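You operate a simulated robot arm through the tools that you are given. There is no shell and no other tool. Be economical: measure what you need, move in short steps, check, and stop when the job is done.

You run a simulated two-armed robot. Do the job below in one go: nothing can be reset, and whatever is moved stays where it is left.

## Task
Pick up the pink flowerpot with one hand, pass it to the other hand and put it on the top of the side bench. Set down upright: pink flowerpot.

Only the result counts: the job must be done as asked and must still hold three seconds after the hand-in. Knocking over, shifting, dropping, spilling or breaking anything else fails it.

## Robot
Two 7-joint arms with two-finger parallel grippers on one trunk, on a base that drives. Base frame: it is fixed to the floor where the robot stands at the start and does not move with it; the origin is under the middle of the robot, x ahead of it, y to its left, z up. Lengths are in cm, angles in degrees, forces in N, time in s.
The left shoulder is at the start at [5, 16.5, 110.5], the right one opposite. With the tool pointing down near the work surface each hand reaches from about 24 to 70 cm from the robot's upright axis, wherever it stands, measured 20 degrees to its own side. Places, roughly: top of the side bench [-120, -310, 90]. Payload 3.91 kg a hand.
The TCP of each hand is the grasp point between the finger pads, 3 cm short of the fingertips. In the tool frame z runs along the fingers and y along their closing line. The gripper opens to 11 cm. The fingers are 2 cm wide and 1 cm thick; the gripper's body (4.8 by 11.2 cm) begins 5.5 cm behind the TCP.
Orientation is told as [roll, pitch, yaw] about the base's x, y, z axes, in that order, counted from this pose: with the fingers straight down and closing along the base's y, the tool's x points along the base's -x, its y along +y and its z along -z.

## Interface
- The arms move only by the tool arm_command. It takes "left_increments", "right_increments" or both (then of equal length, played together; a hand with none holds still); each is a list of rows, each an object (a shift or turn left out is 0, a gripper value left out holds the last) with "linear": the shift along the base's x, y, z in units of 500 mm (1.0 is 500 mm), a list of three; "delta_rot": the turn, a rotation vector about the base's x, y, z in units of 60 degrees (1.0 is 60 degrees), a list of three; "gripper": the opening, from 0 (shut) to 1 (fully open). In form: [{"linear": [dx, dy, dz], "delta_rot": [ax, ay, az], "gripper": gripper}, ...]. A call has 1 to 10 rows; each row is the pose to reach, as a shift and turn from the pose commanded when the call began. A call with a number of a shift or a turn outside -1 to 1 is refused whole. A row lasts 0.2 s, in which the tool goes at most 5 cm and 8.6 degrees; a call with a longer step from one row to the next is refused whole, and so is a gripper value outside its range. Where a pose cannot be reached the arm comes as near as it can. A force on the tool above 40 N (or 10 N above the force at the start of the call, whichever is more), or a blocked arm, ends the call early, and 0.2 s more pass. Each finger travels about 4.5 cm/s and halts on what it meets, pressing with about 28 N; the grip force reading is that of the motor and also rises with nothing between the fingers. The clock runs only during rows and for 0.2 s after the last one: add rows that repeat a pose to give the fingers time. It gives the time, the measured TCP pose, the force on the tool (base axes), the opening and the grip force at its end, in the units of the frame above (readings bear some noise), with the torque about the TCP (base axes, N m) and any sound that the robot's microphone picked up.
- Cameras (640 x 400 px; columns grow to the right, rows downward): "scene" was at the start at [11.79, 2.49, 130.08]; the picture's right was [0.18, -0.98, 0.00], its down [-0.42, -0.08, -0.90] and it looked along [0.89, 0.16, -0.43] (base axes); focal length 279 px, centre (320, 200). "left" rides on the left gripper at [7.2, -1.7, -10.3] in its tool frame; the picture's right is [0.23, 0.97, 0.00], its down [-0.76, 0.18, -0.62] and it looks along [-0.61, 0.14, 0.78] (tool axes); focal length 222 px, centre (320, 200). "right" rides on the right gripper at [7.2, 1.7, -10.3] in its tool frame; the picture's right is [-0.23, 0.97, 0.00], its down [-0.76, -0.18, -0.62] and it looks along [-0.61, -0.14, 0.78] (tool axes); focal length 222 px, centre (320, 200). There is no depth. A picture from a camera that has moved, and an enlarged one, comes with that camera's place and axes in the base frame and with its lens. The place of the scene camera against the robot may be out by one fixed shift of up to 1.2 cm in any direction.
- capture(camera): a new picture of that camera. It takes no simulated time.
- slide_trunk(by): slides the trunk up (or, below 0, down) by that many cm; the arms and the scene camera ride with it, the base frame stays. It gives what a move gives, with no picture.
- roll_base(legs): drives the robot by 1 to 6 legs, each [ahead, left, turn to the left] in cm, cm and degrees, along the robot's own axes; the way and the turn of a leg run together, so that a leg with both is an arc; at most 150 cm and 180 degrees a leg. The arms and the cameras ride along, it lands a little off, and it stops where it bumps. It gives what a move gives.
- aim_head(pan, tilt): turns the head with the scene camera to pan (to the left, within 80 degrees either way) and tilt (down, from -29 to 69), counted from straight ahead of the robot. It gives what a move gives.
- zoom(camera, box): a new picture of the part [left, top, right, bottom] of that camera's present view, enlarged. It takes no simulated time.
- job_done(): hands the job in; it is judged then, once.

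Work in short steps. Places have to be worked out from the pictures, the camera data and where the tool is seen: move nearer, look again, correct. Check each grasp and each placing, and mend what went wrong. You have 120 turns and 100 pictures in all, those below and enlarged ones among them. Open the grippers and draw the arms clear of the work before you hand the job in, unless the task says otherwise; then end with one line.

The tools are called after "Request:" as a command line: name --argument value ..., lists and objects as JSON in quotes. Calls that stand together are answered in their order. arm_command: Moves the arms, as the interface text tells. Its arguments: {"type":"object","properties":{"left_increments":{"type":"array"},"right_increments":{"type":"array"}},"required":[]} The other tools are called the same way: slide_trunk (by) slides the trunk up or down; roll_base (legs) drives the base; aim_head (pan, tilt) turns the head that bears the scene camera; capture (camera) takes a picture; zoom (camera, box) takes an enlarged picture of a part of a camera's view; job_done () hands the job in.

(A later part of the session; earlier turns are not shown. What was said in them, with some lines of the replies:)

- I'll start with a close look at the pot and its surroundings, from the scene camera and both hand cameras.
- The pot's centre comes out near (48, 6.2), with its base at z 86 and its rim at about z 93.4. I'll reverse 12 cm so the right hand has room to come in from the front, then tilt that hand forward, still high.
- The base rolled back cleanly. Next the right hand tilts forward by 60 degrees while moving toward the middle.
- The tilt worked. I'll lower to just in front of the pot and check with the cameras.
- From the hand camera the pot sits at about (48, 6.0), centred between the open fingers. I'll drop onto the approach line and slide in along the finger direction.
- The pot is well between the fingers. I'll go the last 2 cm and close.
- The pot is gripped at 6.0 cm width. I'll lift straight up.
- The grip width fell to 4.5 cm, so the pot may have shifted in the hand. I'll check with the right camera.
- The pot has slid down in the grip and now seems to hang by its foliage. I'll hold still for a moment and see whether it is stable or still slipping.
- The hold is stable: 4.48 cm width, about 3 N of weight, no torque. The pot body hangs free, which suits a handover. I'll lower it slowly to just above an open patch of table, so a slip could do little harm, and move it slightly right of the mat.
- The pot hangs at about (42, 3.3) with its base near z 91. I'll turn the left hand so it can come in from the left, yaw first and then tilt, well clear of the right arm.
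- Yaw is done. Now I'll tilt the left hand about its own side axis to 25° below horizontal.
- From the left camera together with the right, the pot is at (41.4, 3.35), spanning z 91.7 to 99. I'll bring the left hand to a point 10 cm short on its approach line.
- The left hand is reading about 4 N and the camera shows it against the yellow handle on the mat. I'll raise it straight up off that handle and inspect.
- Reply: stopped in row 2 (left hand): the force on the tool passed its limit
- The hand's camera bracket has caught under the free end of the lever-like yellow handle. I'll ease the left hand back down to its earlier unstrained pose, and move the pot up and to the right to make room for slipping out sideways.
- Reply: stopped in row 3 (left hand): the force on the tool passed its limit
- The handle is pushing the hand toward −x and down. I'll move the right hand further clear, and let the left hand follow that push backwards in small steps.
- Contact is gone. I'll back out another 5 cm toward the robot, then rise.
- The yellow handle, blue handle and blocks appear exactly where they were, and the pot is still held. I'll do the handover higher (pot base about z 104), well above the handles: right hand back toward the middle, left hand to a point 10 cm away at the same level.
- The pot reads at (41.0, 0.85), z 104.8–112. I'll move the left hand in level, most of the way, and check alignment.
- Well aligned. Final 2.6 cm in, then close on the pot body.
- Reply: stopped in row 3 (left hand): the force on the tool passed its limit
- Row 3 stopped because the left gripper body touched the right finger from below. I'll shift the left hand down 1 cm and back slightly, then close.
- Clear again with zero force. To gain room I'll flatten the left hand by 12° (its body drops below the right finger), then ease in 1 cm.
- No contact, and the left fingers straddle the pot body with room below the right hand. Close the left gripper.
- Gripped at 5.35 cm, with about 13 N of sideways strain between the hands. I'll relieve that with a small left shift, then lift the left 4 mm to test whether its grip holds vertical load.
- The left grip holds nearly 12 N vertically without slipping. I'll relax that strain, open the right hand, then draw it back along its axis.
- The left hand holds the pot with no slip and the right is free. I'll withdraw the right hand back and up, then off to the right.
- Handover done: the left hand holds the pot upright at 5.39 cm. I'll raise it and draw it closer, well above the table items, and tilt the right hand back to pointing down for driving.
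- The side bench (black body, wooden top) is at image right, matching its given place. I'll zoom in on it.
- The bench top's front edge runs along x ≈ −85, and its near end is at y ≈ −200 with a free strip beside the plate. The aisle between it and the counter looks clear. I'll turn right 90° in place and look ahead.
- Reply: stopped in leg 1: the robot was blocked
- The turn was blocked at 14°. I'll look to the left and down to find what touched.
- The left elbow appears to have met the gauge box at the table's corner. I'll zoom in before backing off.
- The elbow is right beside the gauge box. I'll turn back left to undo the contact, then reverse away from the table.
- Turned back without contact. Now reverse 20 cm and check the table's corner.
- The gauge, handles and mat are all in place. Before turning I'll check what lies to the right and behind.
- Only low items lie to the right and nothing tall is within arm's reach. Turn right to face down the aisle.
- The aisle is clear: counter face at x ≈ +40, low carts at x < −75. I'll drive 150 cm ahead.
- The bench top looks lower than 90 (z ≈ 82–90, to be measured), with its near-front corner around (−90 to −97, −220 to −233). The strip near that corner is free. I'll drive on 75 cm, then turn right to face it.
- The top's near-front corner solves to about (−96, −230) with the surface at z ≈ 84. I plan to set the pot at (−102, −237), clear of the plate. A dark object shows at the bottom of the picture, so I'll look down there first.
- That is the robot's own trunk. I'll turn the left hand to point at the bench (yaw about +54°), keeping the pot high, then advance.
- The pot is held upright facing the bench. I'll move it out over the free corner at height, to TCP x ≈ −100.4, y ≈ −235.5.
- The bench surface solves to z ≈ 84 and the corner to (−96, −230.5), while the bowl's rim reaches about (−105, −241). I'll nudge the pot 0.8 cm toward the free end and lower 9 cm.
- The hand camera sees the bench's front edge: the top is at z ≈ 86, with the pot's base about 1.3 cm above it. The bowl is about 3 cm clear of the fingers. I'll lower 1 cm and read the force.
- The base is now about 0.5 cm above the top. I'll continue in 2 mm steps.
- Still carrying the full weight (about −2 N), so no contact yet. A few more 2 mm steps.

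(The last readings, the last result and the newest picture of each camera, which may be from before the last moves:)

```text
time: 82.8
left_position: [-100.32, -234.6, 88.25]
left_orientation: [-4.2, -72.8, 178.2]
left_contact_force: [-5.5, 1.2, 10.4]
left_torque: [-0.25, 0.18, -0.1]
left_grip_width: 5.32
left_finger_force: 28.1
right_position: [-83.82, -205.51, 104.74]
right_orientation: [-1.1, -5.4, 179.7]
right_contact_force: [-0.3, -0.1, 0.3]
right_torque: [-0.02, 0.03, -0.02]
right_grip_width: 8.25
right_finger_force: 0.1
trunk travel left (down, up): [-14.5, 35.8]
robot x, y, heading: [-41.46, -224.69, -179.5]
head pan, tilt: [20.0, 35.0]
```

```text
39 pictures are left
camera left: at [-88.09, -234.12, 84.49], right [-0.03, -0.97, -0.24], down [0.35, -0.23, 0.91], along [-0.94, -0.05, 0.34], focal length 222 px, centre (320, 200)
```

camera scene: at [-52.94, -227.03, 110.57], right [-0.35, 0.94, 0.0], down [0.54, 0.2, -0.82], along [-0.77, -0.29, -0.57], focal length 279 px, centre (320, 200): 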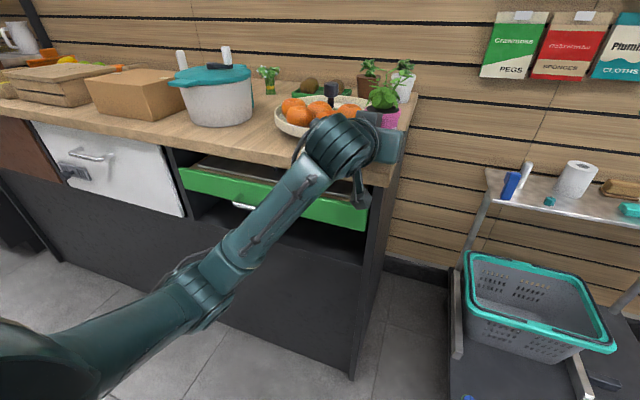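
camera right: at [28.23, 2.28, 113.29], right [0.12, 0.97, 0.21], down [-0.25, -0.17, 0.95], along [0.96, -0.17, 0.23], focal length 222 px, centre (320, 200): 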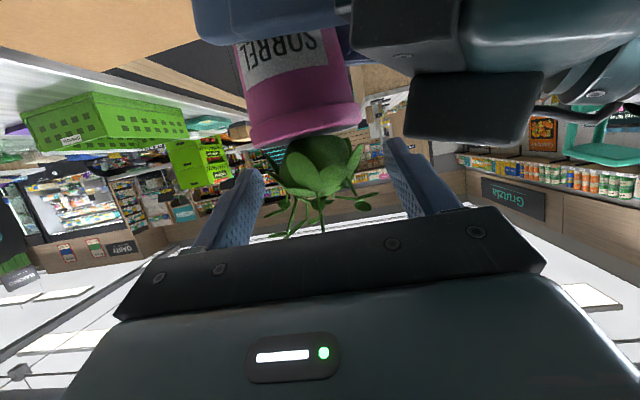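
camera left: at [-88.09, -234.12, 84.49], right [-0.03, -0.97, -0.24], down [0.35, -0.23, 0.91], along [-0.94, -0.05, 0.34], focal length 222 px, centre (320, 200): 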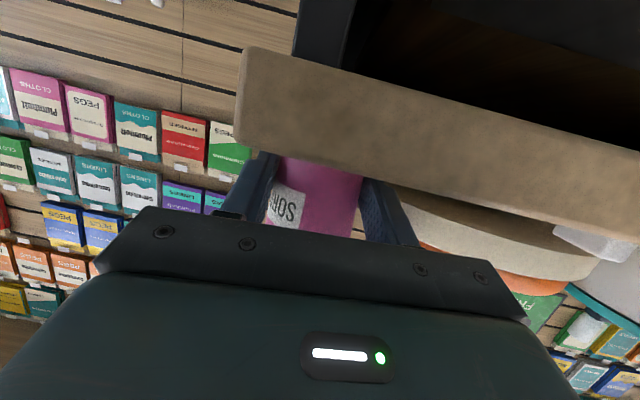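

Firm contact at about 10 N. I'll ease up 1.5 mm to unload it, then open gradually to about 7.3 cm, staying clear of the bowl.

Request:
arm_command --left_increments '[{"linear": [0, 0, 0.003]}, {"linear": [0, 0, 0.003]}, {"linear": [0, 0, 0.003], "gripper": 0.5}, {"linear": [0, 0, 0.003], "gripper": 0.55}, {"linear": [0, 0, 0.003], "gripper": 0.6}, {"linear": [0, 0, 0.003], "gripper": 0.66}, {"linear": [0, 0, 0.003], "gripper": 0.66}]'

Request:
capture --camera "left"

Request:
capture --camera "scene"

```text
time: 84.4
left_position: [-100.24, -234.72, 88.02]
left_orientation: [-4.2, -72.3, 178.0]
left_contact_force: [1.0, 2.3, -3.3]
left_torque: [0.14, -0.1, 0.01]
left_grip_width: 7.14
left_finger_force: 0.1
right_position: [-83.86, -205.52, 104.55]
right_orientation: [-1.1, -5.2, 179.8]
right_contact_force: [0.4, 0.8, 0.2]
right_torque: [0.0, 0.0, 0.01]
right_grip_width: 8.26
right_finger_force: 0.1
trunk travel left (down, up): [-14.5, 35.8]
robot x, y, heading: [-41.77, -224.32, -179.2]
head pan, tilt: [20.0, 35.0]
```

```text
38 pictures are left
camera left: at [-88.09, -234.1, 84.42], right [-0.03, -0.97, -0.24], down [0.34, -0.23, 0.91], along [-0.94, -0.05, 0.34], focal length 222 px, centre (320, 200)
```

left: 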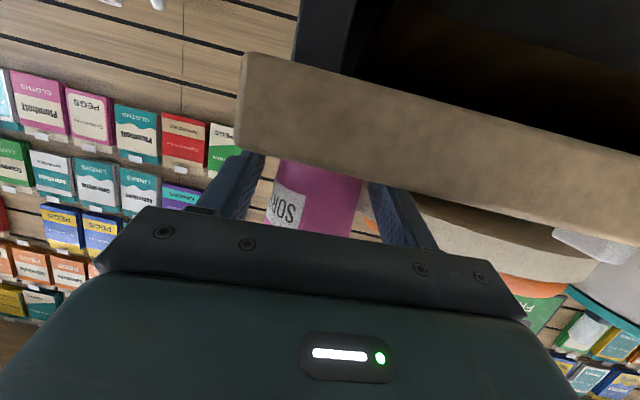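

```text
37 pictures are left
camera scene: at [-52.93, -227.01, 110.57], right [-0.35, 0.94, 0.0], down [0.54, 0.2, -0.82], along [-0.77, -0.29, -0.57], focal length 279 px, centre (320, 200)
```

scene: 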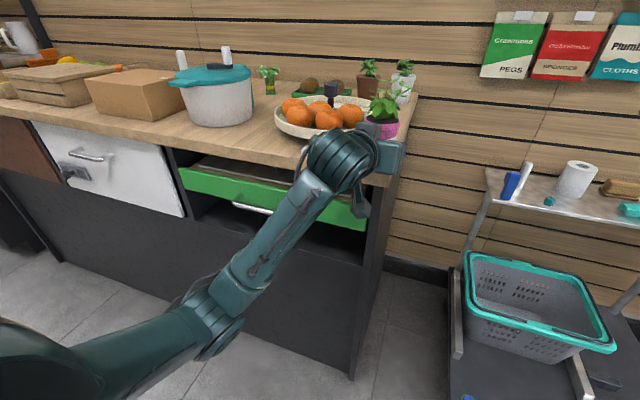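

There is a small residual force (+2.3 N in y, −3.3 N in z), so one finger may be touching the bowl or the pot leans on it. I'll zoom in to see.

Request:
zoom --camera "left" --box '[230, 130, 470, 270]'

Request:
zoom --camera "scene" --box '[260, 50, 440, 190]'

```text
2.67 times, centred on (350, 200) of left
camera zoom: at [-88.09, -234.1, 84.42], right [-0.03, -0.97, -0.24], down [0.34, -0.23, 0.91], along [-0.94, -0.05, 0.34], focal length 592 px, centre (240, 200)
```

zoom: 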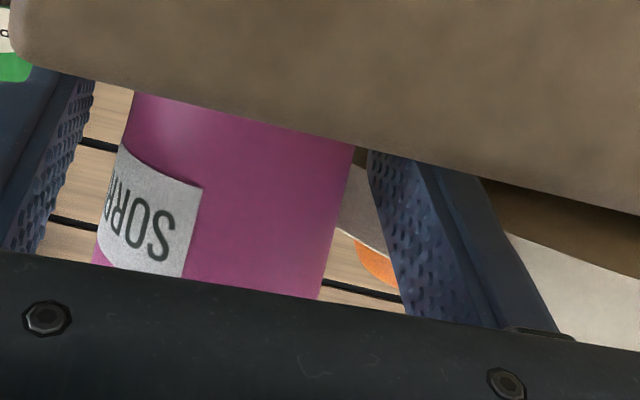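

```text
2.86 times, centred on (350, 120) of scene
camera zoom: at [-52.93, -227.01, 110.57], right [-0.35, 0.94, 0.0], down [0.54, 0.2, -0.82], along [-0.77, -0.29, -0.57], focal length 797 px, centre (234, 429)
```

zoom: 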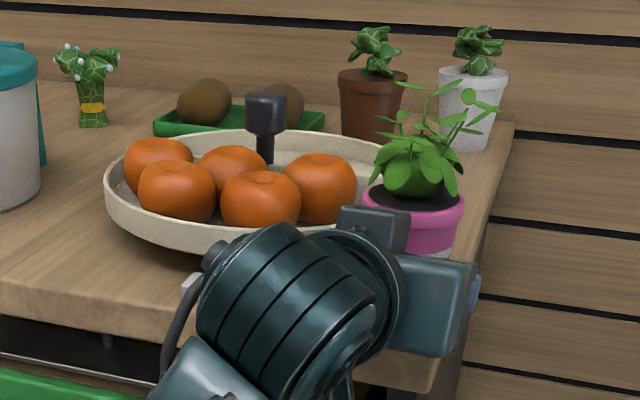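

The pot stands free between the fingers. The force direction (+x, +y, −z) fits the −y fingertip lightly touching the overhanging flank of the bowl. Backing out along +x moves directly away from it, so I'll do that slowly while closing slightly.

Request:
arm_command --left_increments '[{"linear": [0.008, 0, 0], "gripper": 0.62}, {"linear": [0.018, 0, 0]}, {"linear": [0.018, 0, 0]}]'

Request:
zoom --camera "left" --box '[230, 130, 470, 270]'

```text
time: 85.2
left_position: [-99.45, -234.71, 88.15]
left_orientation: [-4.0, -72.4, 178.1]
left_contact_force: [0.3, -0.1, 0.2]
left_torque: [0.03, 0.01, -0.01]
left_grip_width: 6.82
left_finger_force: 0.0
right_position: [-83.91, -205.52, 104.65]
right_orientation: [-1.1, -5.3, 179.7]
right_contact_force: [-0.3, 0.9, -0.3]
right_torque: [-0.01, 0.0, 0.0]
right_grip_width: 8.25
right_finger_force: 0.2
trunk travel left (down, up): [-14.5, 35.8]
robot x, y, heading: [-41.33, -224.87, -179.0]
head pan, tilt: [20.0, 35.0]
```

```text
2.67 times, centred on (350, 200) of left
camera zoom: at [-87.2, -234.14, 84.47], right [-0.03, -0.97, -0.24], down [0.34, -0.23, 0.91], along [-0.94, -0.05, 0.34], focal length 592 px, centre (240, 200)
```

zoom: 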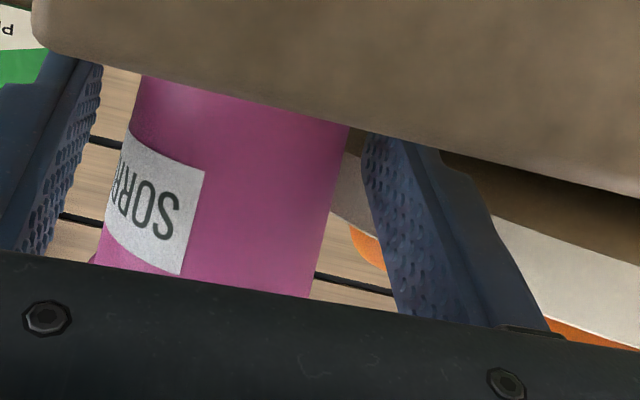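

Forces are zero and the pot is free. I'll draw the hand straight back out.

Request:
arm_command --left_increments '[{"linear": [0.03, 0, 0]}, {"linear": [0.07, 0, 0]}, {"linear": [0.12, 0, 0]}, {"linear": [0.17, 0, 0]}, {"linear": [0.24, 0, 0]}, {"linear": [0.3, 0, 0.03]}, {"linear": [0.3, 0, 0.1]}, {"linear": [0.3, 0, 0.1]}]'

Request:
capture --camera "scene"

Request:
capture --camera "left"

```text
time: 87.0
left_position: [-84.5, -234.87, 93.02]
left_orientation: [-4.1, -72.4, 178.1]
left_contact_force: [1.1, -0.2, 0.3]
left_torque: [-0.01, 0.01, -0.01]
left_grip_width: 6.83
left_finger_force: 0.1
right_position: [-83.9, -205.47, 104.72]
right_orientation: [-1.1, -5.3, 179.8]
right_contact_force: [0.8, 0.2, 0.2]
right_torque: [-0.01, 0.02, -0.03]
right_grip_width: 8.23
right_finger_force: 0.1
trunk travel left (down, up): [-14.5, 35.8]
robot x, y, heading: [-41.16, -224.58, -179.4]
head pan, tilt: [20.0, 35.0]
```

```text
33 pictures are left
camera scene: at [-52.92, -227.02, 110.57], right [-0.35, 0.94, 0.0], down [0.54, 0.2, -0.82], along [-0.77, -0.29, -0.57], focal length 279 px, centre (320, 200)
```

scene: 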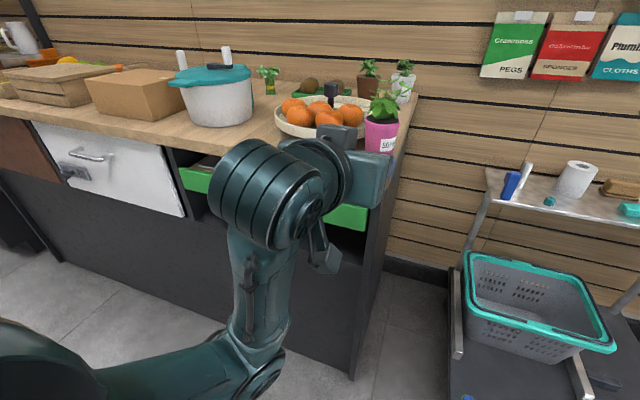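

```text
32 pictures are left
camera left: at [-72.16, -234.23, 89.4], right [-0.03, -0.97, -0.24], down [0.34, -0.23, 0.91], along [-0.94, -0.05, 0.34], focal length 222 px, centre (320, 200)
```

left: 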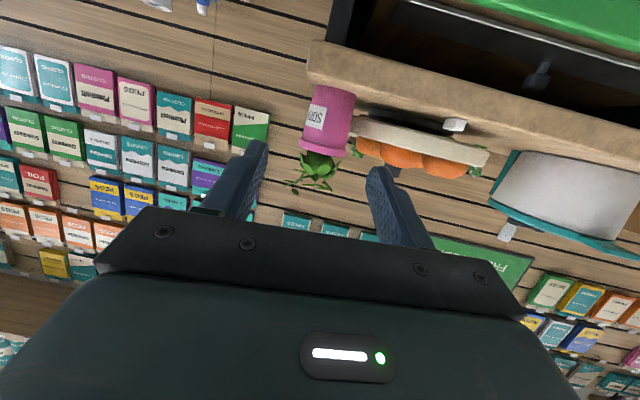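

The pot stands upright on the bench and the bowl looks unmoved. I'll open both grippers and back the robot off 15 cm to be clear.

Request:
arm_command --left_increments '[{"linear": [0, 0, 0], "gripper": 1.0}, {"linear": [0.02, 0, 0.05]}, {"linear": [0.02, 0, 0.1]}, {"linear": [0.02, 0, 0.1]}]' --right_increments '[{"linear": [0, 0, 0], "gripper": 1.0}, {"linear": [0, 0, 0]}, {"linear": [0, 0, 0]}, {"linear": [0, 0, 0]}]'

Request:
roll_base --legs '[[-15, 0, 0]]'

Request:
zoom --camera "scene" --box '[220, 60, 440, 220]'

```text
time: 88.0
left_position: [-83.56, -235.11, 97.55]
left_orientation: [-1.0, -72.3, 175.8]
left_contact_force: [0.2, -0.2, 0.1]
left_torque: [0.0, 0.0, 0.02]
left_grip_width: 11.01
left_finger_force: 0.1
right_position: [-83.89, -205.6, 104.68]
right_orientation: [-1.1, -5.3, 179.8]
right_contact_force: [-0.2, 0.2, -0.7]
right_torque: [-0.02, -0.01, 0.0]
right_grip_width: 11.01
right_finger_force: 0.1
trunk travel left (down, up): [-14.5, 35.8]
robot x, y, heading: [-41.34, -224.59, -179.2]
head pan, tilt: [20.0, 35.0]
```

```text
time: 89.4
left_position: [-68.54, -235.1, 97.82]
left_orientation: [-1.8, -72.6, 176.8]
left_contact_force: [-0.3, 0.3, -0.2]
left_torque: [-0.01, 0.02, -0.03]
left_grip_width: 11.0
left_finger_force: 0.0
right_position: [-68.95, -205.22, 104.6]
right_orientation: [-1.2, -5.3, 179.8]
right_contact_force: [0.5, -0.1, 0.2]
right_torque: [0.0, -0.01, 0.0]
right_grip_width: 11.03
right_finger_force: 0.1
trunk travel left (down, up): [-14.5, 35.8]
robot x, y, heading: [-26.26, -224.58, -179.2]
head pan, tilt: [20.0, 35.0]
```

```text
2.50 times, centred on (330, 140) of scene
camera zoom: at [-37.93, -226.83, 110.58], right [-0.35, 0.94, 0.0], down [0.54, 0.2, -0.82], along [-0.77, -0.29, -0.57], focal length 697 px, centre (295, 350)
```

zoom: 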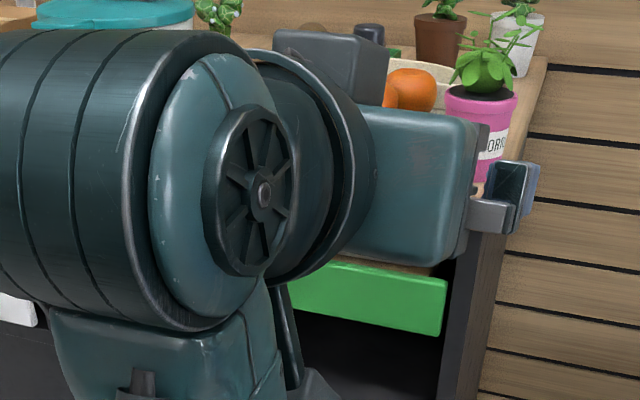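

The pot is upright and free on the bench top, both grippers are open and the arms are clear. Handing in.

Request:
job_done

```text
The job is handed in.
```

The pink flowerpot was picked up with the right hand, passed to the left, and now stands upright on top of the side bench, near its front corner. On the way, the left hand briefly caught the yellow handle on the work table, the left elbow seems to have bumped the gauge box there, and a fingertip seems to have brushed the fruit bowl on the bench. All three looked unmoved in the pictures afterwards.
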